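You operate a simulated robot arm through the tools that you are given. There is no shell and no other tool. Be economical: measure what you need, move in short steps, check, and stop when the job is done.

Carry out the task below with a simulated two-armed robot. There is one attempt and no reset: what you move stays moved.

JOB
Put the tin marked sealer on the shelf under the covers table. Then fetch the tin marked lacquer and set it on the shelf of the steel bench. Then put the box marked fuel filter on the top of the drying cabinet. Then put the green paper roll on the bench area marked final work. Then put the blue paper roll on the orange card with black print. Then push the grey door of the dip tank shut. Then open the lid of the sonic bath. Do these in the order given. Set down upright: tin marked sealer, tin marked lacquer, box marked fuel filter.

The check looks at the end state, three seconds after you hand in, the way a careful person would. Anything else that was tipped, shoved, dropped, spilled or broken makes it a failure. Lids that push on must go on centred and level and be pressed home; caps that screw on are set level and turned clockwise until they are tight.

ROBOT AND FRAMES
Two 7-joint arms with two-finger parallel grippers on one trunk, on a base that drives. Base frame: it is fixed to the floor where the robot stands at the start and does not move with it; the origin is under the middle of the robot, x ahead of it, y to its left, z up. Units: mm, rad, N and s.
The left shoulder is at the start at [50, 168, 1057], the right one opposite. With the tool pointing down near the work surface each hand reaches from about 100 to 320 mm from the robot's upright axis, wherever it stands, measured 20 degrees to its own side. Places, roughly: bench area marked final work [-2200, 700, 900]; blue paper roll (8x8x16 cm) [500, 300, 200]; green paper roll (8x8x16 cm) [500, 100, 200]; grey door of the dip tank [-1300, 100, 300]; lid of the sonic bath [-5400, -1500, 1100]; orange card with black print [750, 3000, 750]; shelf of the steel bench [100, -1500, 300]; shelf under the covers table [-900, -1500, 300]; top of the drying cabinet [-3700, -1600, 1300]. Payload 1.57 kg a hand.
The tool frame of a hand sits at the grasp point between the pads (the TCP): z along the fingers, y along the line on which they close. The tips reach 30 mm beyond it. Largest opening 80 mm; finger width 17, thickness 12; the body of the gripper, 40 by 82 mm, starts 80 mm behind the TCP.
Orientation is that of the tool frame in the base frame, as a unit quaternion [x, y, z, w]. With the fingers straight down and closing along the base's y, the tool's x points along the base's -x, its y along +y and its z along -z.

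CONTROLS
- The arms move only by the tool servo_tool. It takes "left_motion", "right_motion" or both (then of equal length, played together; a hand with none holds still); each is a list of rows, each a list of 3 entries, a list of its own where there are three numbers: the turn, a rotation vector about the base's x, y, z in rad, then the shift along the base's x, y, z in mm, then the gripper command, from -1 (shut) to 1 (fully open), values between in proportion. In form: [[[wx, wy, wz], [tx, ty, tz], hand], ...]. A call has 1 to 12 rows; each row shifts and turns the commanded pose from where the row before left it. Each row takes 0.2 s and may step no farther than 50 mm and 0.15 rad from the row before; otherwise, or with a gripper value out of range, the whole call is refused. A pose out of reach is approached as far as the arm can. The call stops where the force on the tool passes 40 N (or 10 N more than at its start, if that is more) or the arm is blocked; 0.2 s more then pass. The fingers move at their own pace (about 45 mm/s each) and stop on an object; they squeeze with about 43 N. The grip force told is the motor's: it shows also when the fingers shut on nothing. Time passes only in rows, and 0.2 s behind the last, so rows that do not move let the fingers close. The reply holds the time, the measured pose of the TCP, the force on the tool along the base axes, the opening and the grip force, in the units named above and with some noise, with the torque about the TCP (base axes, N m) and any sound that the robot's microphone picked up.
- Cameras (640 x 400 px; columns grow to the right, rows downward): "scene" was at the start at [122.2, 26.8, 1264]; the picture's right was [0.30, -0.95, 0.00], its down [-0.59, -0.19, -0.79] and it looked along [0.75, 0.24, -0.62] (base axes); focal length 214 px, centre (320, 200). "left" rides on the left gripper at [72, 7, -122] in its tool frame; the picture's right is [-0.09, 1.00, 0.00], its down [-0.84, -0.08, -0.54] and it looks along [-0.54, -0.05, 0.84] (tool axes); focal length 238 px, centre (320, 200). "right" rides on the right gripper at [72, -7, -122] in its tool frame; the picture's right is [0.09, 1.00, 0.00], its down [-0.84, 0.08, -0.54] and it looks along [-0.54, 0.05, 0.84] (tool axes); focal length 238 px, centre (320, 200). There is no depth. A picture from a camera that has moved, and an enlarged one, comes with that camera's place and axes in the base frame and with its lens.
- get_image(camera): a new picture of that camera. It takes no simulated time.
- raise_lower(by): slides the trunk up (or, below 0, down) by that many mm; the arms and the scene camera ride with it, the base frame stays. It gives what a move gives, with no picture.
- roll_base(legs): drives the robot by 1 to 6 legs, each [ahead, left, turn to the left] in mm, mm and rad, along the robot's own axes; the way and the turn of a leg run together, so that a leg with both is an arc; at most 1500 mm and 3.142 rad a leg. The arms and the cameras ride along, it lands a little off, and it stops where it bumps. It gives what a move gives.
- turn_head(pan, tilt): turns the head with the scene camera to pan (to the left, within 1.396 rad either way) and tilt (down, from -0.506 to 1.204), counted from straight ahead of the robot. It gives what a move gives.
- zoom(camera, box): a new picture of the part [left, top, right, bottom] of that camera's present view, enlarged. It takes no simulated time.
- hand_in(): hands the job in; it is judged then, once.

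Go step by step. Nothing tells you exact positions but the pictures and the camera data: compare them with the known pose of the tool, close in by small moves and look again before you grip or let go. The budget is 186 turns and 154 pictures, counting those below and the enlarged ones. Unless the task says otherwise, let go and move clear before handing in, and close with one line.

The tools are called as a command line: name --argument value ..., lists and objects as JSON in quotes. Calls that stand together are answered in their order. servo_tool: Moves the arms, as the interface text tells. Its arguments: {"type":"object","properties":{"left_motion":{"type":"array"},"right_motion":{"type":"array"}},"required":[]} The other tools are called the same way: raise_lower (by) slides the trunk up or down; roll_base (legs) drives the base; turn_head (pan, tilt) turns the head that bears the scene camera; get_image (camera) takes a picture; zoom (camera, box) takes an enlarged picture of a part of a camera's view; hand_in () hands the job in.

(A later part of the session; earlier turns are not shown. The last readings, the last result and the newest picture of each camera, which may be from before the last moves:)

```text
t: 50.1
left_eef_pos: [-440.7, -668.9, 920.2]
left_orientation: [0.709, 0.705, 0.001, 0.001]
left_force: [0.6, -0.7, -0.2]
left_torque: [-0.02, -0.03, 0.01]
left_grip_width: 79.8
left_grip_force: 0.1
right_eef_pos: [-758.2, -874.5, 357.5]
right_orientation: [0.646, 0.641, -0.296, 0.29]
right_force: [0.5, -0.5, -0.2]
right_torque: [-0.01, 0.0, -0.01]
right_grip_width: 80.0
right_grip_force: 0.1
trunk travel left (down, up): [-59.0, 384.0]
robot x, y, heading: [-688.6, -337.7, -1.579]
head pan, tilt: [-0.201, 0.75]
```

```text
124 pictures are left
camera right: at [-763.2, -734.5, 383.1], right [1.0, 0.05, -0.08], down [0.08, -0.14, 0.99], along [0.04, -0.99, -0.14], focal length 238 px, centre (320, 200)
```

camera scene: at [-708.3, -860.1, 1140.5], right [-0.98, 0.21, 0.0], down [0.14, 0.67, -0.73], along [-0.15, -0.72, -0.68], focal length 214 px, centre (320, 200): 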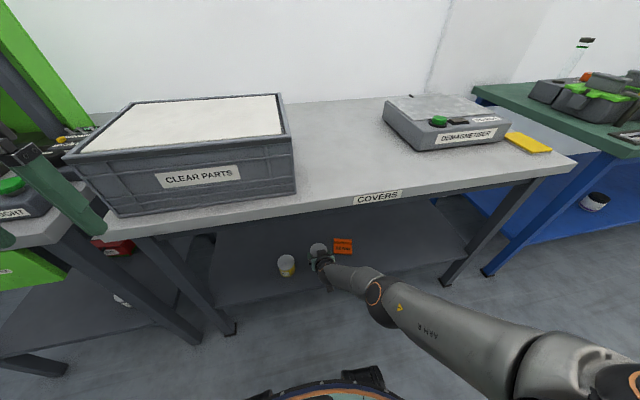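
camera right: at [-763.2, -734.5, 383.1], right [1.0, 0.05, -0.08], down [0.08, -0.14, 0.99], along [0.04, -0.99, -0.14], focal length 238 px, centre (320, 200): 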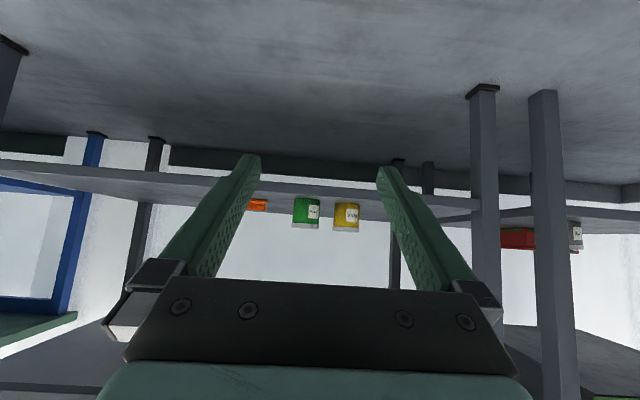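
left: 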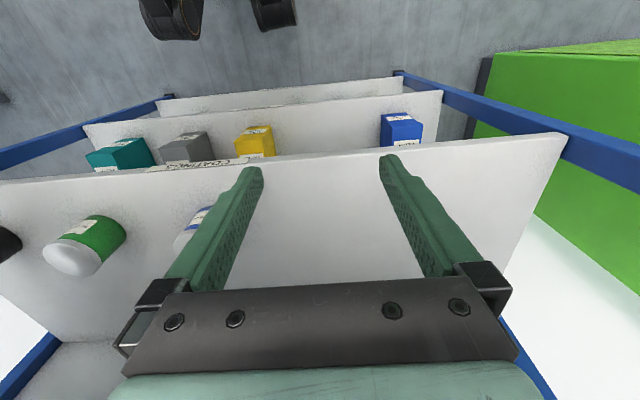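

The arm slid sideways while retreating; I check that sealer and wax tins still stand well.

zoom --camera "right" --box '[230, 180, 390, 250]'

turn_head --pan -0.1 --tilt 0.5

get_image --camera "scene"

```text
4.00 times, centred on (310, 215) of right
camera zoom: at [-763.2, -734.5, 383.1], right [1.0, 0.05, -0.08], down [0.08, -0.14, 0.99], along [0.04, -0.99, -0.14], focal length 953 px, centre (360, 140)
```

zoom: 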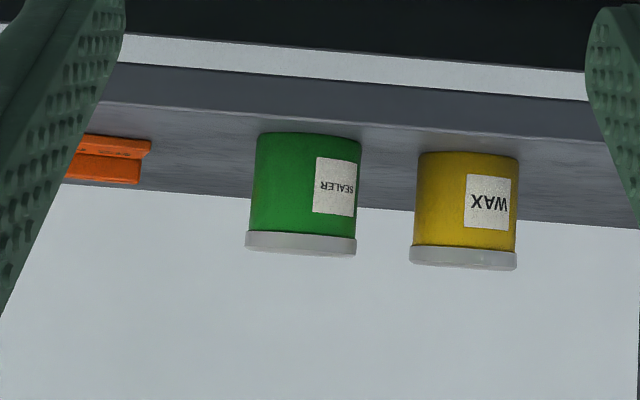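

```text
t: 50.8
left_eef_pos: [-441.6, -669.0, 920.4]
left_orientation: [0.71, 0.704, 0.0, 0.0]
left_force: [-0.4, 0.2, 0.0]
left_torque: [0.0, -0.02, -0.03]
left_grip_width: 79.7
left_grip_force: 0.0
right_eef_pos: [-757.5, -874.8, 357.1]
right_orientation: [0.647, 0.64, -0.297, 0.29]
right_force: [0.3, -0.4, -0.6]
right_torque: [-0.03, -0.02, 0.0]
right_grip_width: 80.4
right_grip_force: 0.0
trunk travel left (down, up): [-59.0, 384.0]
robot x, y, heading: [-686.3, -343.3, -1.583]
head pan, tilt: [-0.099, 0.499]
```

```text
122 pictures are left
camera scene: at [-697.8, -470.3, 1112.4], right [-0.99, 0.11, 0.0], down [0.05, 0.48, -0.88], along [-0.09, -0.87, -0.48], focal length 214 px, centre (320, 200)
```

scene: 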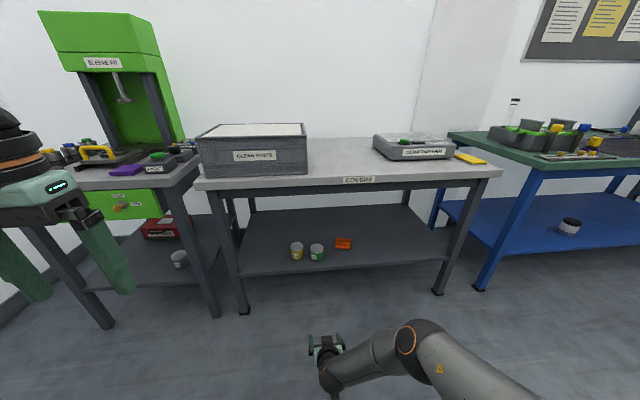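

Sealer is upright on the shelf (only shifted a little), wax untouched. Next lacquer: raise the trunk and the hand, then drive back to the rack.

raise_lower --by 166

servo_tool --right_motion '[[[0, 0, 0], [-7, 0, 45], 1], [[0, 0, 0], [-7, 0, 45], 1], [[0, 0, 0], [-7, 0, 45], 1], [[0, 0, 0], [-7, 0, 45], 1], [[0, 0, 0], [-7, 0, 45], 1], [[0, 0, 0], [-7, 0, 45], 1], [[0, 0, 0], [-7, 0, 45], 1], [[0, 0, 0], [-7, 0, 45], 1], [[0, 0, 0], [0, 0, 45], 1], [[0, 0, 0], [0, 0, 45], 1]]'

roll_base --legs '[[0, 0, 1.577], [380, 530, 0]]'

get_image --camera "right"

```text
t: 52.7
left_eef_pos: [-441.3, -670.0, 1086.7]
left_orientation: [0.71, 0.704, 0.0, 0.0]
left_force: [0.4, -0.1, -0.4]
left_torque: [0.01, 0.01, 0.0]
left_grip_width: 80.0
left_grip_force: 0.0
right_eef_pos: [-758.3, -874.8, 522.8]
right_orientation: [0.646, 0.641, -0.297, 0.29]
right_force: [-0.6, -0.1, 0.0]
right_torque: [0.01, 0.01, -0.03]
right_grip_width: 79.8
right_grip_force: 0.0
trunk travel left (down, up): [-225.0, 218.0]
robot x, y, heading: [-687.6, -338.0, -1.576]
head pan, tilt: [-0.099, 0.499]
```

```text
t: 54.9
left_eef_pos: [-442.2, -668.1, 1086.7]
left_orientation: [0.709, 0.705, 0.0, 0.0]
left_force: [-0.5, -0.8, -0.7]
left_torque: [0.04, 0.03, -0.02]
left_grip_width: 80.1
left_grip_force: 0.2
right_eef_pos: [-812.4, -874.1, 973.2]
right_orientation: [0.647, 0.64, -0.297, 0.288]
right_force: [0.5, -0.8, -1.1]
right_torque: [-0.01, 0.03, 0.0]
right_grip_width: 80.1
right_grip_force: 0.2
trunk travel left (down, up): [-225.0, 218.0]
robot x, y, heading: [-688.9, -343.7, -1.585]
head pan, tilt: [-0.099, 0.499]
```

```text
t: 62.3
left_eef_pos: [42.0, 420.9, 1087.1]
left_orientation: [0.011, 1.0, 0.001, 0.0]
left_force: [0.1, -0.1, 0.7]
left_torque: [0.01, 0.04, 0.03]
left_grip_width: 79.9
left_grip_force: 0.0
right_eef_pos: [240.9, 47.8, 971.6]
right_orientation: [0.011, 0.91, -0.008, 0.415]
right_force: [0.1, -0.4, 0.7]
right_torque: [0.0, 0.03, 0.02]
right_grip_width: 80.1
right_grip_force: 0.1
trunk travel left (down, up): [-225.0, 218.0]
robot x, y, heading: [-288.3, 179.0, -0.025]
head pan, tilt: [-0.099, 0.499]
```

```text
121 pictures are left
camera right: at [100.5, 45.8, 998.5], right [-0.03, 1.0, -0.08], down [0.14, 0.08, 0.99], along [0.99, 0.02, -0.14], focal length 238 px, centre (320, 200)
```

right: 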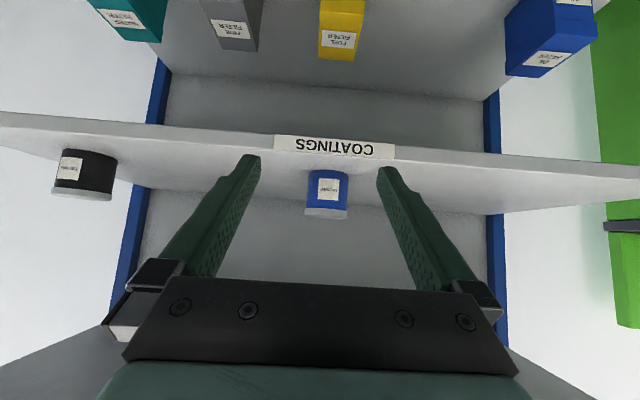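

Lacquer is at roughly y≈64. I drive 60 mm closer, align the hand and zoom.

roll_base --legs '[[60, 0, 0.02]]'

servo_tool --right_motion '[[[0, 0, 0], [15, 8, -10], 1], [[0, 0, 0], [20, 7, -10], 1], [[0, 0, 0], [0, 0, 0], 1]]'

zoom --camera "right" --box '[240, 140, 400, 240]'

```text
t: 63.3
left_eef_pos: [95.9, 425.5, 1086.1]
left_orientation: [0.002, 1.0, 0.0, 0.001]
left_force: [0.1, -0.5, 0.3]
left_torque: [0.02, -0.01, 0.02]
left_grip_width: 79.8
left_grip_force: 0.1
right_eef_pos: [301.6, 57.2, 971.1]
right_orientation: [0.004, 0.91, -0.005, 0.414]
right_force: [0.6, 0.0, -0.3]
right_torque: [-0.01, 0.01, 0.01]
right_grip_width: 80.0
right_grip_force: 0.0
trunk travel left (down, up): [-225.0, 218.0]
robot x, y, heading: [-232.3, 178.7, 0.0]
head pan, tilt: [-0.099, 0.499]
```

```text
t: 64.1
left_eef_pos: [96.7, 425.7, 1086.1]
left_orientation: [0.002, 1.0, 0.0, 0.0]
left_force: [-0.8, -0.2, -0.3]
left_torque: [0.06, -0.02, 0.01]
left_grip_width: 79.9
left_grip_force: 0.0
right_eef_pos: [335.9, 72.3, 953.2]
right_orientation: [0.003, 0.91, -0.005, 0.415]
right_force: [0.4, 0.0, -0.3]
right_torque: [-0.04, 0.01, 0.0]
right_grip_width: 80.3
right_grip_force: 0.0
trunk travel left (down, up): [-225.0, 218.0]
robot x, y, heading: [-231.5, 178.6, -0.008]
head pan, tilt: [-0.099, 0.499]
```

```text
4.00 times, centred on (320, 190) of right
camera zoom: at [195.7, 67.2, 978.1], right [-0.05, 1.0, -0.08], down [0.14, 0.08, 0.99], along [0.99, 0.04, -0.14], focal length 953 px, centre (320, 240)
```

zoom: 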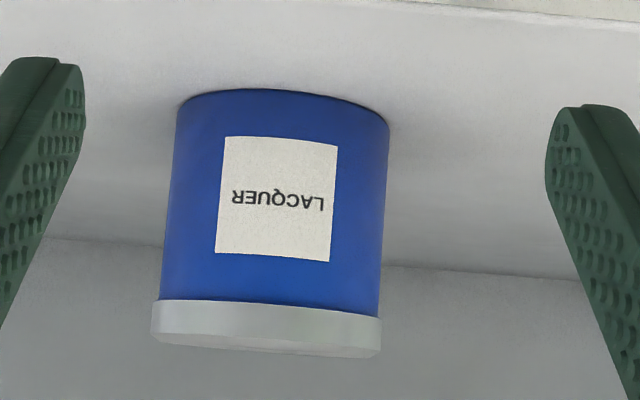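

Lacquer centre is at about y=65.5, same size as the sealer. I move in around it.

servo_tool --right_motion '[[[0, 0, 0], [5, -7, -4], 1], [[0, 0, 0], [28, 0, -2], 1], [[0, 0, 0], [28, 0, -2], 1], [[0, 0, 0], [28, 0, -2], 1], [[0, 0, 0], [28, 0, -2], 1], [[0, 0, 0], [25, 0, -2], 1], [[0, 0, 0], [0, 0, 0], 1]]'

get_image --camera "right"

```text
t: 65.7
left_eef_pos: [95.0, 426.0, 1086.7]
left_orientation: [0.002, 1.0, 0.0, 0.0]
left_force: [-0.2, 0.4, 0.0]
left_torque: [0.0, 0.03, 0.02]
left_grip_width: 80.0
left_grip_force: 0.1
right_eef_pos: [479.0, 65.0, 939.0]
right_orientation: [0.003, 0.91, -0.004, 0.414]
right_force: [0.1, -0.5, -0.4]
right_torque: [0.0, 0.02, 0.0]
right_grip_width: 79.9
right_grip_force: 0.0
trunk travel left (down, up): [-225.0, 218.0]
robot x, y, heading: [-232.7, 178.4, -0.01]
head pan, tilt: [-0.099, 0.499]
```

```text
119 pictures are left
camera right: at [338.9, 60.4, 965.3], right [-0.05, 1.0, -0.07], down [0.14, 0.08, 0.99], along [0.99, 0.04, -0.15], focal length 238 px, centre (320, 200)
```

right: 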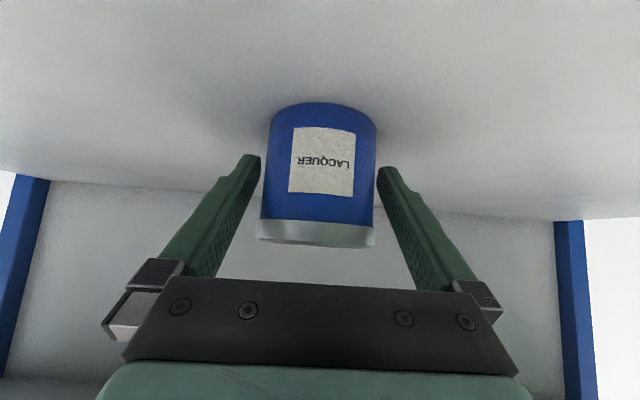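

Centred. I close, lift and retract.

servo_tool --right_motion '[[[0, 0, 0], [0, 0, 0], -1], [[0, 0, 0], [0, 0, 0], -1], [[0, 0, 0], [0, 0, 0], -1], [[0, 0, 0], [0, 0, 0], -1], [[0, 0, 0], [0, 0, 15], -1], [[0, 0, 0], [0, 0, 25], -1], [[0, 0, 0], [-40, 0, 20], -1], [[0, 0, 0], [-45, 0, 10], -1], [[0, 0, 0], [-42, 0, 10], -1]]'

roll_base --legs '[[-250, 0, 0], [0, 0, -1.561], [740, 0, 0], [0, 660, 0]]'

turn_head --pan -0.1 --tilt 0.75

get_image --camera "scene"

get_image --camera "right"

```text
t: 67.7
left_eef_pos: [95.9, 425.3, 1086.5]
left_orientation: [0.002, 1.0, 0.001, 0.0]
left_force: [0.2, -0.1, 0.0]
left_torque: [-0.01, 0.02, 0.0]
left_grip_width: 80.1
left_grip_force: 0.1
right_eef_pos: [349.4, 63.4, 1015.7]
right_orientation: [0.004, 0.91, -0.004, 0.414]
right_force: [0.4, 0.1, -2.9]
right_torque: [-0.03, -0.02, 0.01]
right_grip_width: 66.5
right_grip_force: 43.2
trunk travel left (down, up): [-225.0, 218.0]
robot x, y, heading: [-231.6, 174.8, -0.001]
head pan, tilt: [-0.099, 0.499]
```

```text
t: 80.0
left_eef_pos: [369.5, -899.2, 1086.0]
left_orientation: [0.707, 0.708, -0.001, -0.001]
left_force: [-0.5, 0.2, -0.4]
left_torque: [0.02, 0.02, 0.02]
left_grip_width: 79.8
left_grip_force: 0.1
right_eef_pos: [7.8, -1155.8, 1015.4]
right_orientation: [0.643, 0.644, -0.294, 0.29]
right_force: [0.4, 0.0, -1.2]
right_torque: [0.02, 0.01, 0.01]
right_grip_width: 66.7
right_grip_force: 43.1
trunk travel left (down, up): [-225.0, 218.0]
robot x, y, heading: [119.3, -572.0, -1.575]
head pan, tilt: [-0.099, 0.499]
stopped in leg 4: the robot was blocked; the commanded pose is now the measured one
```

```text
t: 80.8
left_eef_pos: [369.2, -900.2, 1086.4]
left_orientation: [0.706, 0.708, 0.0, -0.001]
left_force: [0.1, -0.1, 0.4]
left_torque: [0.0, -0.02, 0.0]
left_grip_width: 79.9
left_grip_force: 0.1
right_eef_pos: [8.0, -1156.3, 1017.3]
right_orientation: [0.644, 0.643, -0.295, 0.29]
right_force: [-0.9, 0.5, -1.3]
right_torque: [0.02, 0.0, 0.0]
right_grip_width: 66.4
right_grip_force: 43.0
trunk travel left (down, up): [-225.0, 218.0]
robot x, y, heading: [120.1, -573.4, -1.572]
head pan, tilt: [-0.099, 0.75]
```

```text
118 pictures are left
camera scene: at [111.8, -695.5, 1256.5], right [-1.0, 0.1, 0.0], down [0.07, 0.68, -0.73], along [-0.07, -0.73, -0.68], focal length 214 px, centre (320, 200)
```

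scene: 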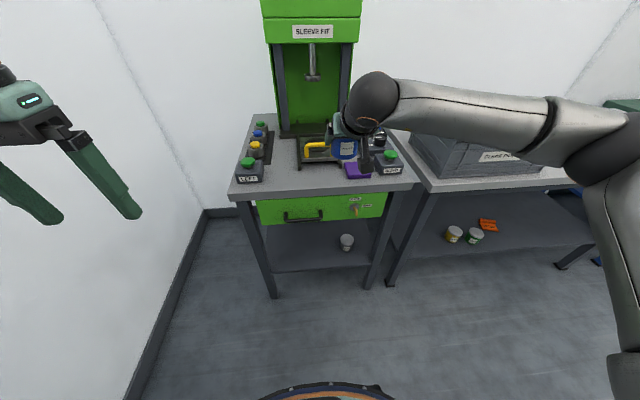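

```text
117 pictures are left
camera right: at [1.3, -1015.6, 1043.1], right [1.0, 0.06, -0.08], down [0.08, -0.14, 0.99], along [0.05, -0.99, -0.15], focal length 238 px, centre (320, 200)
```

right: 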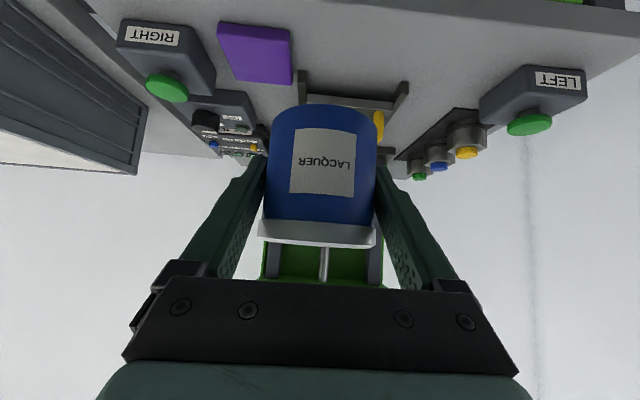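

Stopped by something on the left (probably the left elbow near the wall), but the hand is already well placed at x≈8; the small tin on this shelf is near [-97, -1361]. I step 10 mm off, lower the hand, and shift it slightly left.

roll_base --legs '[[0, -12, 0]]'

servo_tool --right_motion '[[[0, 0, 0], [3, 0, -45], -1], [[0, 0, 0], [3, 0, -45], -1], [[0, 0, 0], [3, 0, -45], -1], [[0, 0, 0], [3, 0, -45], -1], [[0, 0, 0], [3, 0, -45], -1], [[0, 0, 0], [3, 0, -45], -1], [[0, 0, 0], [3, 0, -45], -1], [[0, 0, 0], [3, 0, -45], -1], [[0, 0, 0], [3, 0, -45], -1], [[0, 0, 0], [3, 0, -45], -1], [[0, 0, 0], [0, 0, -45], -1]]'

get_image --camera "scene"

```text
t: 81.5
left_eef_pos: [355.5, -899.9, 1086.8]
left_orientation: [0.707, 0.707, -0.001, 0.0]
left_force: [-0.2, -0.1, 0.5]
left_torque: [0.01, -0.02, 0.0]
left_grip_width: 80.0
left_grip_force: 0.1
right_eef_pos: [-5.6, -1154.5, 1017.0]
right_orientation: [0.644, 0.643, -0.295, 0.291]
right_force: [-0.5, 0.6, -2.0]
right_torque: [-0.01, 0.02, 0.04]
right_grip_width: 66.5
right_grip_force: 43.5
trunk travel left (down, up): [-225.0, 218.0]
robot x, y, heading: [104.8, -574.0, -1.569]
head pan, tilt: [-0.099, 0.75]
```

```text
t: 84.0
left_eef_pos: [357.0, -899.5, 1086.4]
left_orientation: [0.707, 0.708, 0.0, 0.0]
left_force: [0.0, 0.7, 0.0]
left_torque: [0.0, 0.02, 0.02]
left_grip_width: 80.0
left_grip_force: 0.0
right_eef_pos: [27.6, -1153.6, 520.7]
right_orientation: [0.644, 0.643, -0.295, 0.291]
right_force: [0.6, 0.0, -1.8]
right_torque: [-0.01, -0.02, 0.04]
right_grip_width: 66.6
right_grip_force: 42.6
trunk travel left (down, up): [-225.0, 218.0]
robot x, y, heading: [111.0, -572.5, -1.57]
head pan, tilt: [-0.099, 0.75]
```

```text
116 pictures are left
camera scene: at [100.0, -695.4, 1256.6], right [-1.0, 0.1, 0.0], down [0.07, 0.68, -0.73], along [-0.07, -0.73, -0.68], focal length 214 px, centre (320, 200)
```

scene: 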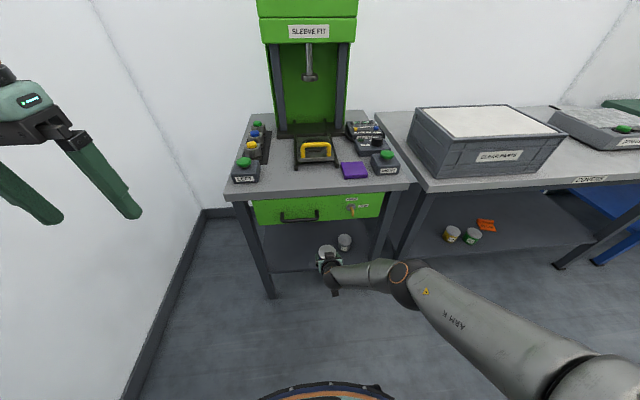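

Now trunk down 126 and look with the right camera from in front of the shelf.

raise_lower --by -126

get_image --camera "right"

get_image --camera "scene"

```text
t: 85.5
left_eef_pos: [357.0, -900.1, 960.2]
left_orientation: [0.707, 0.708, 0.0, 0.001]
left_force: [-0.2, 0.5, 0.0]
left_torque: [-0.01, 0.0, -0.02]
left_grip_width: 80.2
left_grip_force: 0.1
right_eef_pos: [25.8, -1154.9, 394.0]
right_orientation: [0.644, 0.644, -0.294, 0.291]
right_force: [-1.2, -0.4, -1.5]
right_torque: [0.04, -0.01, 0.02]
right_grip_width: 66.8
right_grip_force: 43.0
trunk travel left (down, up): [-99.0, 344.0]
robot x, y, heading: [108.4, -573.1, -1.57]
head pan, tilt: [-0.099, 0.75]
```

```text
115 pictures are left
camera right: at [19.0, -1014.7, 420.8], right [1.0, 0.06, -0.08], down [0.08, -0.14, 0.99], along [0.05, -0.99, -0.15], focal length 238 px, centre (320, 200)
```

right: 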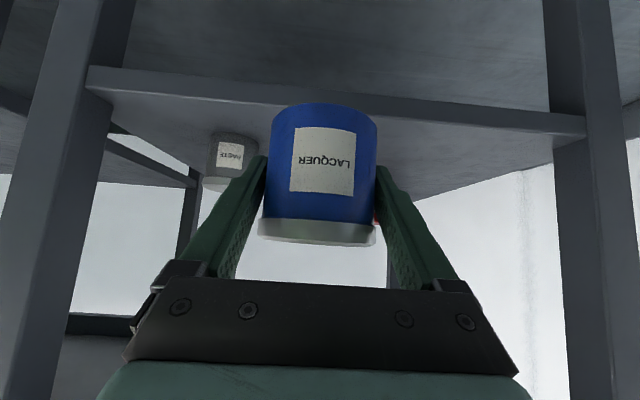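

```text
114 pictures are left
camera scene: at [99.9, -695.4, 1130.6], right [-1.0, 0.1, 0.0], down [0.07, 0.68, -0.73], along [-0.07, -0.73, -0.68], focal length 214 px, centre (320, 200)
```

scene: 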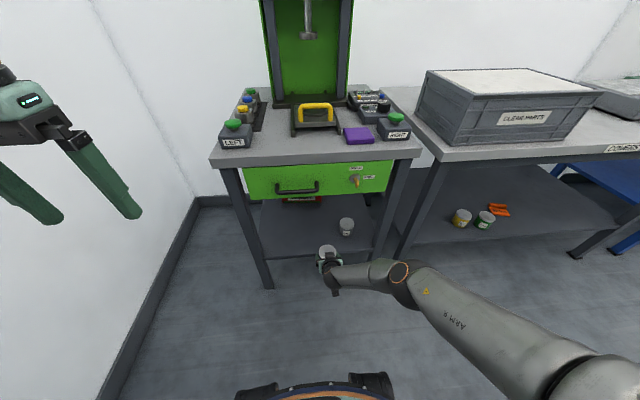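

Shelf top here is also ≈ z 295–300. I drive in 180 mm and lower most of the way.

roll_base --legs '[[180, 0, 0]]'

raise_lower --by -44

get_image --camera "right"

```text
t: 87.0
left_eef_pos: [357.8, -1081.2, 961.1]
left_orientation: [0.707, 0.707, -0.001, 0.0]
left_force: [0.6, -1.1, 0.2]
left_torque: [0.01, 0.0, 0.03]
left_grip_width: 80.3
left_grip_force: 0.0
right_eef_pos: [26.4, -1334.7, 395.1]
right_orientation: [0.644, 0.644, -0.295, 0.29]
right_force: [-0.2, 0.0, -2.3]
right_torque: [0.0, 0.01, 0.0]
right_grip_width: 66.7
right_grip_force: 43.3
trunk travel left (down, up): [-99.0, 344.0]
robot x, y, heading: [108.2, -753.2, -1.572]
head pan, tilt: [-0.099, 0.75]
```

```text
t: 87.9
left_eef_pos: [357.8, -1080.3, 917.4]
left_orientation: [0.706, 0.708, 0.0, 0.0]
left_force: [0.7, -0.8, 0.7]
left_torque: [-0.03, -0.03, 0.01]
left_grip_width: 80.0
left_grip_force: 0.1
right_eef_pos: [26.5, -1333.3, 349.8]
right_orientation: [0.644, 0.644, -0.294, 0.29]
right_force: [-0.1, 0.3, -1.6]
right_torque: [0.02, -0.02, -0.05]
right_grip_width: 66.5
right_grip_force: 42.8
trunk travel left (down, up): [-55.0, 388.0]
robot x, y, heading: [108.2, -750.2, -1.569]
head pan, tilt: [-0.099, 0.75]
```

```text
113 pictures are left
camera right: at [19.6, -1194.8, 376.7], right [1.0, 0.06, -0.08], down [0.08, -0.14, 0.99], along [0.05, -0.99, -0.15], focal length 238 px, centre (320, 200)
```

right: 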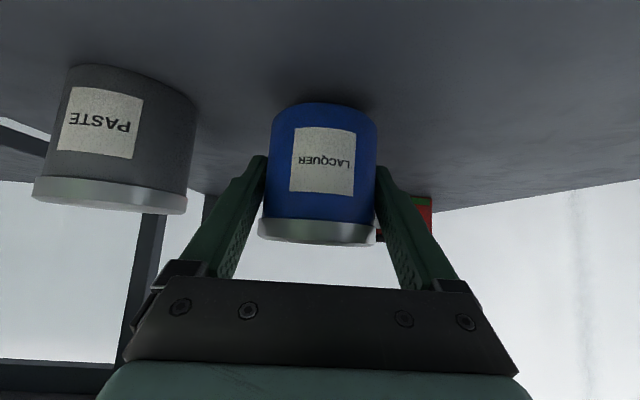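

raise_lower --by -6

raise_lower --by -3

```text
t: 88.4
left_eef_pos: [357.8, -1080.5, 909.5]
left_orientation: [0.706, 0.708, -0.001, 0.0]
left_force: [-1.1, -0.4, 0.5]
left_torque: [-0.02, -0.01, -0.01]
left_grip_width: 80.0
left_grip_force: 0.0
right_eef_pos: [25.9, -1334.4, 343.9]
right_orientation: [0.644, 0.643, -0.295, 0.29]
right_force: [0.0, 0.1, -1.9]
right_torque: [0.01, -0.03, 0.01]
right_grip_width: 66.7
right_grip_force: 42.8
trunk travel left (down, up): [-49.0, 394.0]
robot x, y, heading: [105.9, -753.9, -1.568]
head pan, tilt: [-0.099, 0.75]
```

```text
t: 89.0
left_eef_pos: [357.8, -1079.1, 908.6]
left_orientation: [0.707, 0.708, 0.0, 0.001]
left_force: [0.5, 0.0, 0.5]
left_torque: [-0.03, 0.0, 0.0]
left_grip_width: 80.1
left_grip_force: 0.1
right_eef_pos: [25.7, -1333.2, 340.8]
right_orientation: [0.644, 0.643, -0.296, 0.29]
right_force: [0.5, -0.2, -2.4]
right_torque: [0.03, -0.01, 0.05]
right_grip_width: 66.5
right_grip_force: 43.1
trunk travel left (down, up): [-46.0, 397.0]
robot x, y, heading: [109.3, -753.4, -1.57]
head pan, tilt: [-0.099, 0.75]
```

No contact yet at 340.8; I go on in small steps.

raise_lower --by -3

raise_lower --by -3

```text
t: 89.5
left_eef_pos: [358.1, -1080.3, 905.5]
left_orientation: [0.707, 0.707, 0.0, 0.001]
left_force: [-0.5, 0.4, 0.2]
left_torque: [-0.01, -0.02, -0.02]
left_grip_width: 79.8
left_grip_force: 0.0
right_eef_pos: [25.9, -1335.7, 338.4]
right_orientation: [0.644, 0.643, -0.296, 0.291]
right_force: [-0.2, 0.9, 6.1]
right_torque: [-0.05, -0.2, 0.0]
right_grip_width: 66.4
right_grip_force: 42.6
trunk travel left (down, up): [-43.0, 400.0]
robot x, y, heading: [104.8, -754.1, -1.569]
head pan, tilt: [-0.099, 0.75]
```

```text
t: 90.0
left_eef_pos: [356.5, -1078.5, 902.6]
left_orientation: [0.707, 0.708, -0.002, 0.001]
left_force: [0.4, -1.0, -0.8]
left_torque: [-0.01, -0.01, 0.02]
left_grip_width: 79.9
left_grip_force: 0.1
right_eef_pos: [25.9, -1336.1, 339.2]
right_orientation: [0.644, 0.642, -0.299, 0.292]
right_force: [-1.2, 9.0, 27.1]
right_torque: [0.4, -0.14, -0.02]
right_grip_width: 66.5
right_grip_force: 42.7
trunk travel left (down, up): [-40.0, 403.0]
robot x, y, heading: [107.2, -753.7, -1.574]
head pan, tilt: [-0.099, 0.75]
```

It is resting. I relieve 3 mm, open, then lift the hand straight up off the tin with the trunk.

raise_lower --by 3

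servo_tool --right_motion '[[[0, 0, 0], [0, 0, 0], 0.8], [[0, 0, 0], [0, 0, 0], 1], [[0, 0, 0], [0, 0, 0], 1], [[0, 0, 0], [0, 0, 0], 1]]'

raise_lower --by 75

get_image --camera "right"

```text
t: 90.5
left_eef_pos: [358.5, -1079.3, 904.1]
left_orientation: [0.706, 0.708, -0.001, 0.001]
left_force: [-0.4, 0.4, -1.1]
left_torque: [0.01, 0.04, 0.03]
left_grip_width: 80.2
left_grip_force: 0.0
right_eef_pos: [26.2, -1334.7, 338.5]
right_orientation: [0.642, 0.644, -0.296, 0.292]
right_force: [2.7, -5.0, 11.2]
right_torque: [-0.61, -0.12, 0.05]
right_grip_width: 66.4
right_grip_force: 43.0
trunk travel left (down, up): [-43.0, 400.0]
robot x, y, heading: [106.7, -755.0, -1.567]
head pan, tilt: [-0.099, 0.75]
```

```text
t: 91.5
left_eef_pos: [357.0, -1079.4, 904.9]
left_orientation: [0.706, 0.708, -0.001, 0.0]
left_force: [-0.1, -1.0, 0.6]
left_torque: [-0.05, -0.03, -0.01]
left_grip_width: 80.0
left_grip_force: 0.1
right_eef_pos: [26.0, -1333.8, 338.6]
right_orientation: [0.643, 0.644, -0.295, 0.291]
right_force: [-0.5, -0.1, 0.3]
right_torque: [0.01, -0.01, 0.01]
right_grip_width: 80.2
right_grip_force: 0.1
trunk travel left (down, up): [-43.0, 400.0]
robot x, y, heading: [106.2, -756.9, -1.564]
head pan, tilt: [-0.099, 0.75]
```

```text
t: 92.6
left_eef_pos: [358.7, -1080.2, 980.0]
left_orientation: [0.706, 0.708, 0.001, 0.001]
left_force: [0.7, -0.9, 0.3]
left_torque: [-0.01, -0.04, 0.02]
left_grip_width: 80.0
left_grip_force: 0.1
right_eef_pos: [26.5, -1335.4, 414.4]
right_orientation: [0.644, 0.643, -0.295, 0.29]
right_force: [-0.2, -0.7, -0.3]
right_torque: [0.0, -0.03, 0.02]
right_grip_width: 79.8
right_grip_force: 0.2
trunk travel left (down, up): [-118.0, 325.0]
robot x, y, heading: [108.4, -751.8, -1.565]
head pan, tilt: [-0.099, 0.75]
```

```text
112 pictures are left
camera right: at [19.6, -1194.9, 439.7], right [1.0, 0.06, -0.08], down [0.08, -0.14, 0.99], along [0.05, -0.99, -0.15], focal length 238 px, centre (320, 200)
```

right: 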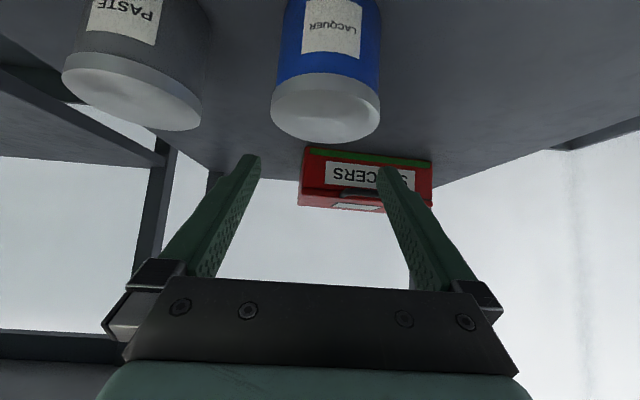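

Lacquer stands on the bench shelf. I back out, raise the hand for the filter shelf, and drive round to the rack in front of the yellow fuel filter box (≈[478, 65, 600]).

roll_base --legs '[[-350, 0, 0], [0, -520, 0], [0, 0, 1.567], [0, 580, 0]]'

servo_tool --right_motion '[[[0, 0, 0], [0, -5, 45], 1], [[0, 0, 0], [0, -5, 45], 1], [[0, 0, 0], [0, -5, 45], 1], [[0, 0, 0], [0, -5, 45], 1], [[0, 0, 0], [0, -5, 45], 1], [[0, 0, 0], [0, 0, 20], 1]]'

turn_head --pan 0 --tilt 0.6

get_image --camera "scene"

get_image --camera "right"

```text
t: 94.7
left_eef_pos: [343.1, -800.7, 969.1]
left_orientation: [0.717, 0.697, 0.011, -0.01]
left_force: [-0.3, 0.0, 0.6]
left_torque: [0.0, -0.01, 0.01]
left_grip_width: 79.9
left_grip_force: 0.2
right_eef_pos: [4.1, -1033.0, 401.8]
right_orientation: [0.657, 0.636, -0.293, 0.279]
right_force: [-0.3, 0.0, 0.2]
right_torque: [0.05, 0.0, -0.01]
right_grip_width: 80.1
right_grip_force: 0.1
trunk travel left (down, up): [-118.0, 325.0]
robot x, y, heading: [101.5, -451.2, -1.603]
head pan, tilt: [-0.099, 0.75]
stopped in leg 1: the robot was blocked; the commanded pose is now the measured one
```

```text
t: 96.1
left_eef_pos: [344.2, -800.1, 969.8]
left_orientation: [0.717, 0.697, 0.013, -0.012]
left_force: [-0.5, -0.2, -0.1]
left_torque: [0.0, 0.01, 0.01]
left_grip_width: 80.0
left_grip_force: 0.1
right_eef_pos: [4.6, -1062.4, 644.6]
right_orientation: [0.658, 0.637, -0.291, 0.277]
right_force: [-0.5, -0.1, 1.3]
right_torque: [0.0, 0.03, 0.03]
right_grip_width: 79.9
right_grip_force: 0.1
trunk travel left (down, up): [-118.0, 325.0]
robot x, y, heading: [105.2, -449.8, -1.603]
head pan, tilt: [-0.099, 0.75]
```

```text
t: 96.8
left_eef_pos: [342.9, -800.7, 968.6]
left_orientation: [0.717, 0.697, 0.012, -0.011]
left_force: [0.5, 0.1, -0.6]
left_torque: [-0.05, 0.0, -0.01]
left_grip_width: 80.2
left_grip_force: 0.1
right_eef_pos: [5.1, -1063.1, 643.3]
right_orientation: [0.657, 0.637, -0.291, 0.278]
right_force: [1.0, -0.3, -0.1]
right_torque: [-0.03, 0.02, 0.0]
right_grip_width: 80.1
right_grip_force: 0.2
trunk travel left (down, up): [-118.0, 325.0]
robot x, y, heading: [104.3, -451.3, -1.597]
head pan, tilt: [0.0, 0.6]
```

```text
111 pictures are left
camera scene: at [100.0, -599.5, 1159.0], right [-1.0, 0.03, 0.0], down [0.02, 0.58, -0.81], along [-0.02, -0.81, -0.58], focal length 214 px, centre (320, 200)
```

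scene: 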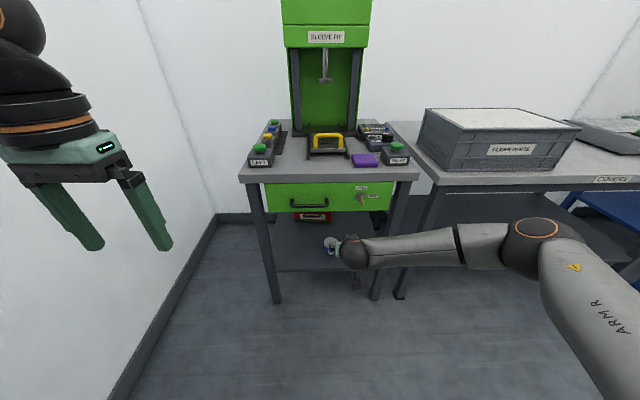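

```text
110 pictures are left
camera right: at [1.7, -924.0, 673.8], right [1.0, 0.03, -0.07], down [0.08, -0.17, 0.98], along [0.02, -0.99, -0.17], focal length 238 px, centre (320, 200)
```

right: 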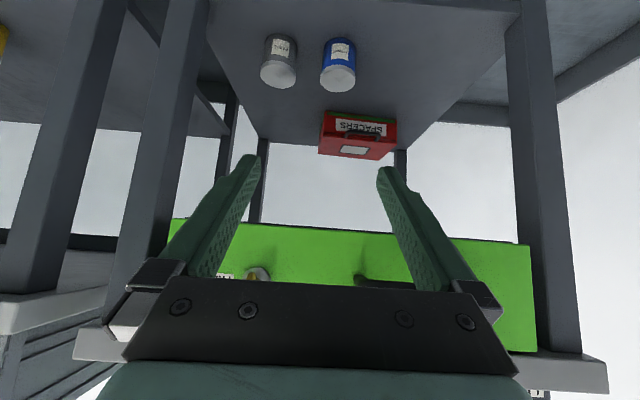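

Backing was blocked, likely the left elbow against the rack end. I move sideways away (to -x) first, then turn toward the rack.

roll_base --legs '[[0, -520, 0], [0, 0, 1.6], [0, 600, 0]]'

get_image --camera "scene"

get_image --camera "right"

```text
t: 106.7
left_eef_pos: [-89.6, 407.1, 976.9]
left_orientation: [0.0, 1.0, 0.001, -0.005]
left_force: [0.5, -0.7, -0.1]
left_torque: [0.01, -0.01, -0.02]
left_grip_width: 79.9
left_grip_force: 0.0
right_eef_pos: [189.6, 77.0, 659.0]
right_orientation: [0.002, 0.911, -0.004, 0.413]
right_force: [0.3, -1.1, -0.7]
right_torque: [0.03, 0.0, -0.01]
right_grip_width: 80.0
right_grip_force: 0.1
trunk travel left (down, up): [-118.0, 325.0]
robot x, y, heading: [-416.1, 160.5, 0.006]
head pan, tilt: [0.0, 0.6]
```

```text
109 pictures are left
camera scene: at [-288.0, 159.9, 1162.4], right [0.0, -1.0, 0.0], down [-0.56, 0.0, -0.83], along [0.83, 0.0, -0.56], focal length 214 px, centre (320, 200)
```

scene: 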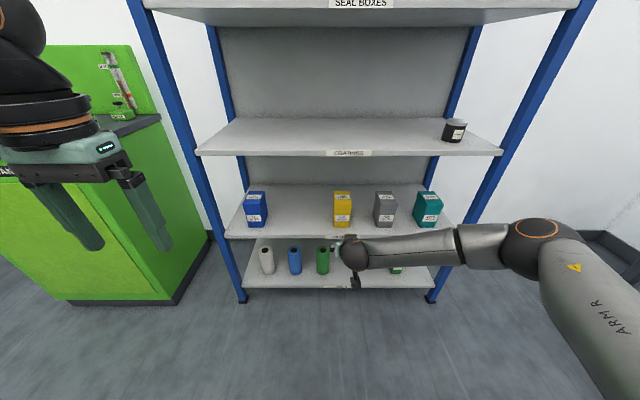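

```text
108 pictures are left
camera right: at [49.8, 71.4, 685.4], right [-0.06, 1.0, -0.08], down [0.14, 0.08, 0.99], along [0.99, 0.04, -0.15], focal length 238 px, centre (320, 200)
```

right: 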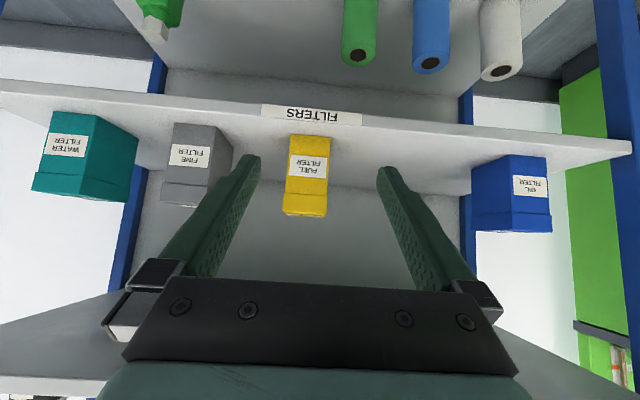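

The rack is as before. I zoom on the fuel filter box to measure it.

zoom --camera "right" --box '[240, 120, 400, 220]'

zoom --camera "scene" --box '[300, 170, 400, 240]'

```text
4.00 times, centred on (320, 170) of right
camera zoom: at [49.8, 71.4, 685.4], right [-0.06, 1.0, -0.08], down [0.14, 0.08, 0.99], along [0.99, 0.04, -0.15], focal length 953 px, centre (320, 320)
```

zoom: 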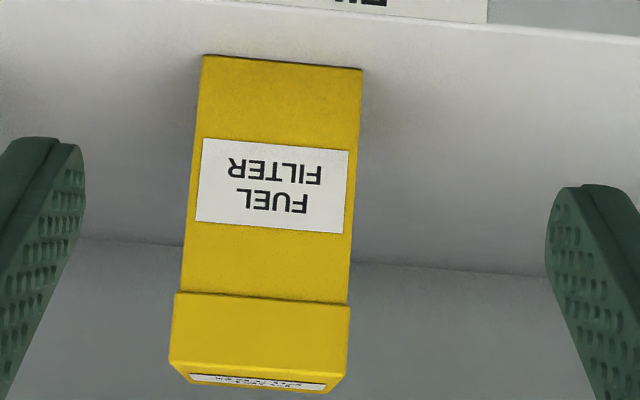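

```text
5.71 times, centred on (350, 205) of scene
camera zoom: at [-288.0, 159.9, 1162.4], right [0.0, -1.0, 0.0], down [-0.56, 0.0, -0.83], along [0.83, 0.0, -0.56], focal length 1226 px, centre (149, 171)
```

zoom: 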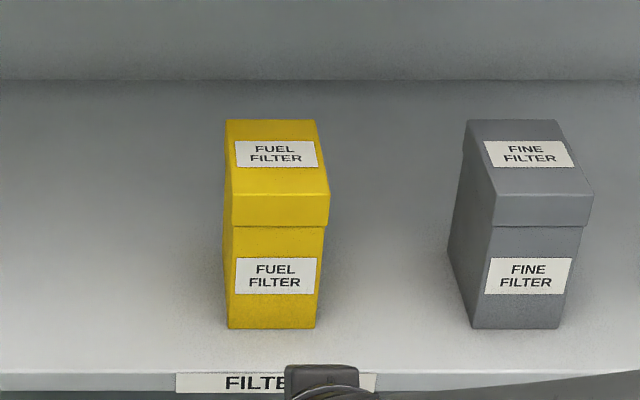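

The box is 66 mm wide (lid 69), x 420–520, z 537–665, y centre ≈65. I drive 150 mm closer and line up below the lid.

roll_base --legs '[[150, 0, -0.006]]'

servo_tool --right_motion '[[[0, 0, 0], [0, -10, -25], 1], [[0, 0, 0], [0, 0, -30], 1], [[0, 0, 0], [0, 0, 0], 1]]'

get_image --camera "right"

```text
t: 108.1
left_eef_pos: [63.9, 405.7, 978.6]
left_orientation: [0.004, 1.0, 0.001, -0.004]
left_force: [-0.3, -0.4, -0.6]
left_torque: [-0.03, 0.0, -0.02]
left_grip_width: 80.0
left_grip_force: 0.1
right_eef_pos: [340.2, 71.9, 659.1]
right_orientation: [0.004, 0.911, -0.005, 0.412]
right_force: [-0.2, -0.4, 0.4]
right_torque: [0.0, 0.0, -0.01]
right_grip_width: 79.6
right_grip_force: 0.1
trunk travel left (down, up): [-118.0, 325.0]
robot x, y, heading: [-264.1, 159.4, -0.009]
head pan, tilt: [0.0, 0.6]
```

```text
t: 108.9
left_eef_pos: [64.0, 403.5, 977.7]
left_orientation: [0.003, 1.0, 0.002, -0.005]
left_force: [-0.4, -0.3, 0.8]
left_torque: [-0.03, 0.02, 0.02]
left_grip_width: 80.1
left_grip_force: 0.0
right_eef_pos: [339.2, 64.1, 604.2]
right_orientation: [0.004, 0.911, -0.005, 0.413]
right_force: [-0.7, 0.3, -0.1]
right_torque: [0.01, 0.0, 0.0]
right_grip_width: 80.1
right_grip_force: 0.0
trunk travel left (down, up): [-118.0, 325.0]
robot x, y, heading: [-268.8, 158.3, -0.011]
head pan, tilt: [0.0, 0.6]
```

```text
105 pictures are left
camera right: at [199.3, 59.2, 630.7], right [-0.05, 1.0, -0.08], down [0.14, 0.08, 0.99], along [0.99, 0.04, -0.15], focal length 238 px, centre (320, 200)
```

right: 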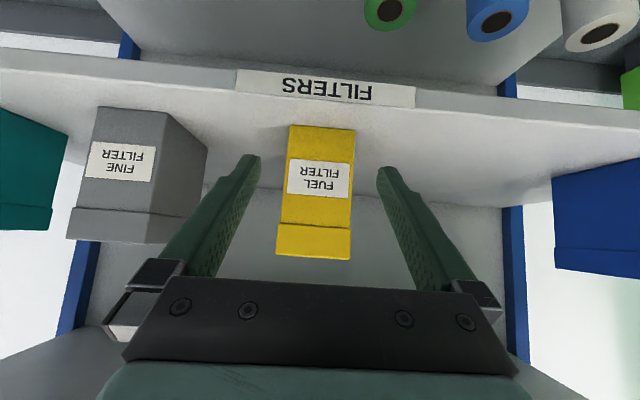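

Aligned within 2 mm. I move in and then close.

servo_tool --right_motion '[[[0, 0, 0], [20, 1.5, -5], 1], [[0, 0, 0], [25, 0, -5], 1], [[0, 0, 0], [22, 0, 0], 1], [[0, 0, 0], [20, 0, 0], 1], [[0, 0, 0], [20, 0, 0], 1], [[0, 0, 0], [0, 0, 0], 1]]'

get_image --camera "right"

```text
t: 110.3
left_eef_pos: [63.9, 405.0, 977.6]
left_orientation: [0.004, 1.0, 0.001, -0.004]
left_force: [0.6, -0.1, 0.3]
left_torque: [-0.01, -0.02, 0.01]
left_grip_width: 79.9
left_grip_force: 0.1
right_eef_pos: [446.1, 64.8, 594.2]
right_orientation: [0.006, 0.911, -0.006, 0.413]
right_force: [-0.3, -0.1, -0.3]
right_torque: [-0.01, -0.02, 0.0]
right_grip_width: 79.8
right_grip_force: 0.0
trunk travel left (down, up): [-118.0, 325.0]
robot x, y, heading: [-262.8, 160.8, -0.005]
head pan, tilt: [0.0, 0.6]
```

```text
104 pictures are left
camera right: at [306.6, 59.0, 620.8], right [-0.05, 1.0, -0.07], down [0.14, 0.08, 0.99], along [0.99, 0.04, -0.15], focal length 238 px, centre (320, 200)
```

right: 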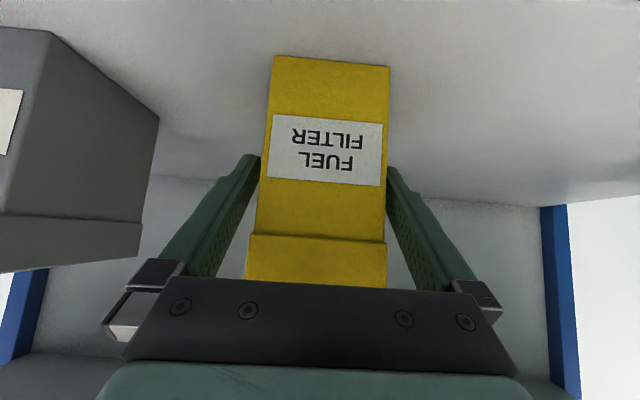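

servo_tool --right_motion '[[[0, 0, 0], [0, 0, 0], 0.7], [[0, 0, 0], [0, 0, 0], -1], [[0, 0, 0], [0, 0, 0], -1], [[0, 0, 0], [0, 0, 0], -1], [[0, 0, 0], [0, 0, 15], -1], [[0, 0, 0], [0, 0, 20], -1], [[0, 0, 0], [-15, 0, 15], -1], [[0, 0, 0], [-15, 0, 0], -1]]'

get_image --camera "right"

```text
t: 112.1
left_eef_pos: [64.0, 404.8, 978.3]
left_orientation: [0.004, 1.0, 0.0, -0.005]
left_force: [0.2, -0.3, 0.4]
left_torque: [0.01, 0.02, 0.01]
left_grip_width: 80.0
left_grip_force: 0.0
right_eef_pos: [417.1, 63.6, 643.7]
right_orientation: [0.005, 0.911, -0.006, 0.413]
right_force: [0.0, 0.0, -2.5]
right_torque: [-0.01, 0.08, 0.0]
right_grip_width: 68.0
right_grip_force: 43.3
trunk travel left (down, up): [-118.0, 325.0]
robot x, y, heading: [-265.9, 158.9, -0.012]
head pan, tilt: [0.0, 0.6]
```

```text
103 pictures are left
camera right: at [277.5, 59.6, 671.0], right [-0.05, 1.0, -0.08], down [0.14, 0.08, 0.99], along [0.99, 0.04, -0.15], focal length 238 px, centre (320, 200)
```

right: 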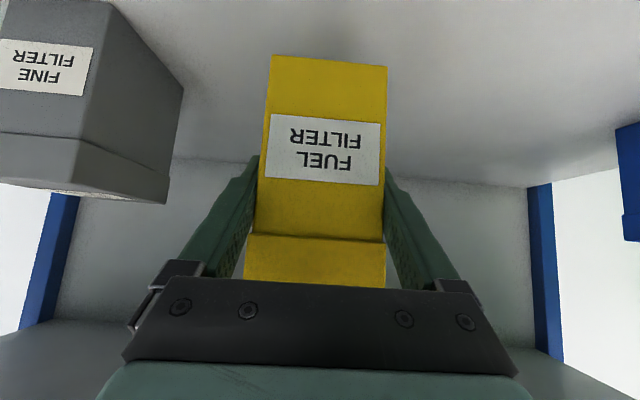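

The box is held. I back off, pull the arm in and up, turn right and look towards the far side of the room.

roll_base --legs '[[-250, 0, 0]]'

servo_tool --right_motion '[[[0, 0, 0], [-20, -5, 40], -1], [[0, 0, 0], [-20, -5, 40], -1], [[0, 0, 0], [-20, -5, 40], -1], [[0, 0, 0], [-20, -5, 40], -1], [[0, 0, 0], [-20, -5, 40], -1], [[0, 0, 0], [-20, 0, 20], -1]]'

roll_base --legs '[[0, 0, -1.56], [300, 0, 0]]'

turn_head --pan -1.39 --tilt 0.2

get_image --camera "scene"

```text
t: 113.9
left_eef_pos: [-185.0, 406.7, 976.5]
left_orientation: [0.002, 1.0, 0.001, -0.004]
left_force: [0.6, 0.2, 0.0]
left_torque: [0.02, 0.01, 0.03]
left_grip_width: 79.9
left_grip_force: 0.0
right_eef_pos: [169.6, 66.7, 643.8]
right_orientation: [0.004, 0.911, -0.005, 0.413]
right_force: [-0.4, 0.9, -2.6]
right_torque: [0.02, 0.09, -0.01]
right_grip_width: 67.7
right_grip_force: 42.7
trunk travel left (down, up): [-118.0, 325.0]
robot x, y, heading: [-513.7, 161.1, -0.003]
head pan, tilt: [0.0, 0.6]
```

```text
t: 115.3
left_eef_pos: [-185.6, 407.8, 976.9]
left_orientation: [0.002, 1.0, 0.001, -0.004]
left_force: [0.8, 0.5, -0.4]
left_torque: [-0.02, -0.02, 0.01]
left_grip_width: 79.7
left_grip_force: 0.1
right_eef_pos: [50.4, 42.2, 864.5]
right_orientation: [0.004, 0.911, -0.006, 0.413]
right_force: [0.1, -0.5, -2.8]
right_torque: [0.0, 0.08, 0.0]
right_grip_width: 67.9
right_grip_force: 42.4
trunk travel left (down, up): [-118.0, 325.0]
robot x, y, heading: [-515.4, 159.9, -0.007]
head pan, tilt: [0.0, 0.6]
```

```text
t: 121.2
left_eef_pos: [-269.7, -467.5, 975.8]
left_orientation: [0.71, 0.705, 0.003, -0.002]
left_force: [-0.4, 0.2, 0.1]
left_torque: [-0.01, -0.01, 0.01]
left_grip_width: 80.0
left_grip_force: 0.1
right_eef_pos: [-634.8, -701.2, 866.1]
right_orientation: [0.648, 0.64, -0.297, 0.287]
right_force: [0.3, 0.5, -2.0]
right_torque: [0.07, -0.02, -0.01]
right_grip_width: 67.8
right_grip_force: 42.7
trunk travel left (down, up): [-118.0, 325.0]
robot x, y, heading: [-510.8, -138.9, -1.576]
head pan, tilt: [0.0, 0.6]
```

```text
t: 122.7
left_eef_pos: [-270.6, -467.2, 977.7]
left_orientation: [0.709, 0.705, 0.004, -0.002]
left_force: [0.7, -0.2, 0.7]
left_torque: [0.01, -0.02, 0.01]
left_grip_width: 80.1
left_grip_force: 0.1
right_eef_pos: [-634.8, -702.7, 864.6]
right_orientation: [0.648, 0.64, -0.296, 0.288]
right_force: [-0.2, -0.7, -3.1]
right_torque: [0.1, -0.03, 0.04]
right_grip_width: 67.8
right_grip_force: 43.6
trunk travel left (down, up): [-118.0, 325.0]
robot x, y, heading: [-517.2, -142.8, -1.576]
head pan, tilt: [-1.389, 0.201]
```

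```text
102 pictures are left
camera scene: at [-607.6, -194.3, 1199.1], right [-0.17, 0.98, 0.0], down [0.2, 0.04, -0.98], along [-0.96, -0.17, -0.2], focal length 214 px, centre (320, 200)
```

scene: 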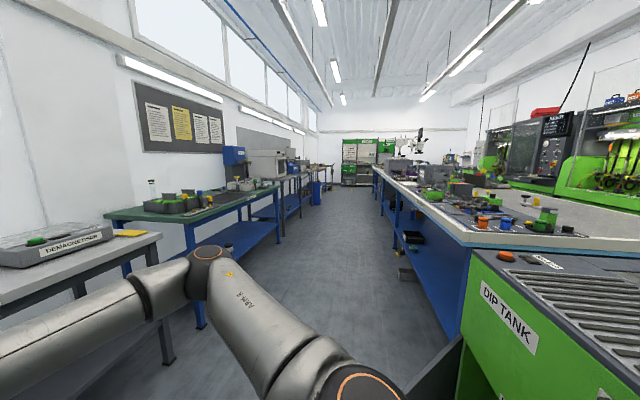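

A corridor runs toward -x between the tables and the long bench; the dip tank door juts out a bit on the right. I go sideways along the corridor at y≈-520, facing the tables.

roll_base --legs '[[380, 0, 0], [0, -1450, 0], [0, -500, 0]]'

turn_head --pan -0.7 --tilt 0.2

get_image --camera "scene"

```text
t: 134.5
left_eef_pos: [-2228.8, -850.4, 977.7]
left_orientation: [0.699, 0.716, 0.004, -0.002]
left_force: [-1.2, -0.5, 0.3]
left_torque: [0.0, 0.0, -0.03]
left_grip_width: 80.1
left_grip_force: 0.1
right_eef_pos: [-2586.4, -1096.1, 865.2]
right_orientation: [0.637, 0.65, -0.292, 0.293]
right_force: [-0.6, -0.1, -2.2]
right_torque: [0.07, 0.01, -0.02]
right_grip_width: 67.6
right_grip_force: 42.6
trunk travel left (down, up): [-118.0, 325.0]
robot x, y, heading: [-2484.4, -529.5, -1.548]
head pan, tilt: [-1.389, 0.201]
```

```text
t: 135.6
left_eef_pos: [-2228.4, -850.8, 977.3]
left_orientation: [0.7, 0.714, 0.004, -0.003]
left_force: [-0.8, -0.1, 0.1]
left_torque: [0.0, -0.01, 0.03]
left_grip_width: 80.2
left_grip_force: 0.1
right_eef_pos: [-2586.1, -1096.4, 865.6]
right_orientation: [0.637, 0.651, -0.291, 0.293]
right_force: [-0.7, -0.1, -2.2]
right_torque: [0.09, 0.0, -0.01]
right_grip_width: 67.7
right_grip_force: 42.7
trunk travel left (down, up): [-118.0, 325.0]
robot x, y, heading: [-2483.6, -530.9, -1.551]
head pan, tilt: [-0.7, 0.201]
```

```text
101 pictures are left
camera scene: at [-2541.2, -641.6, 1199.1], right [-0.78, 0.63, 0.0], down [0.13, 0.16, -0.98], along [-0.61, -0.76, -0.2], focal length 214 px, centre (320, 200)
```

scene: 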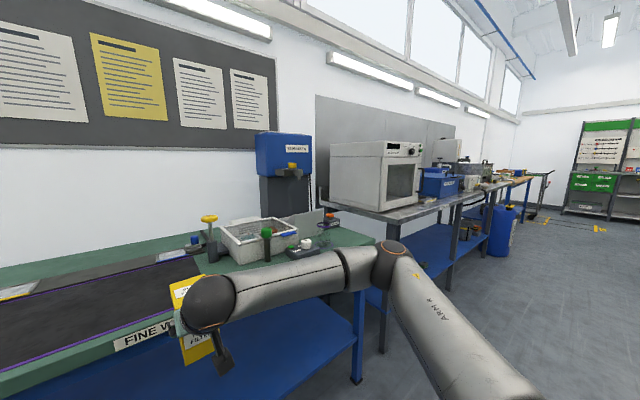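

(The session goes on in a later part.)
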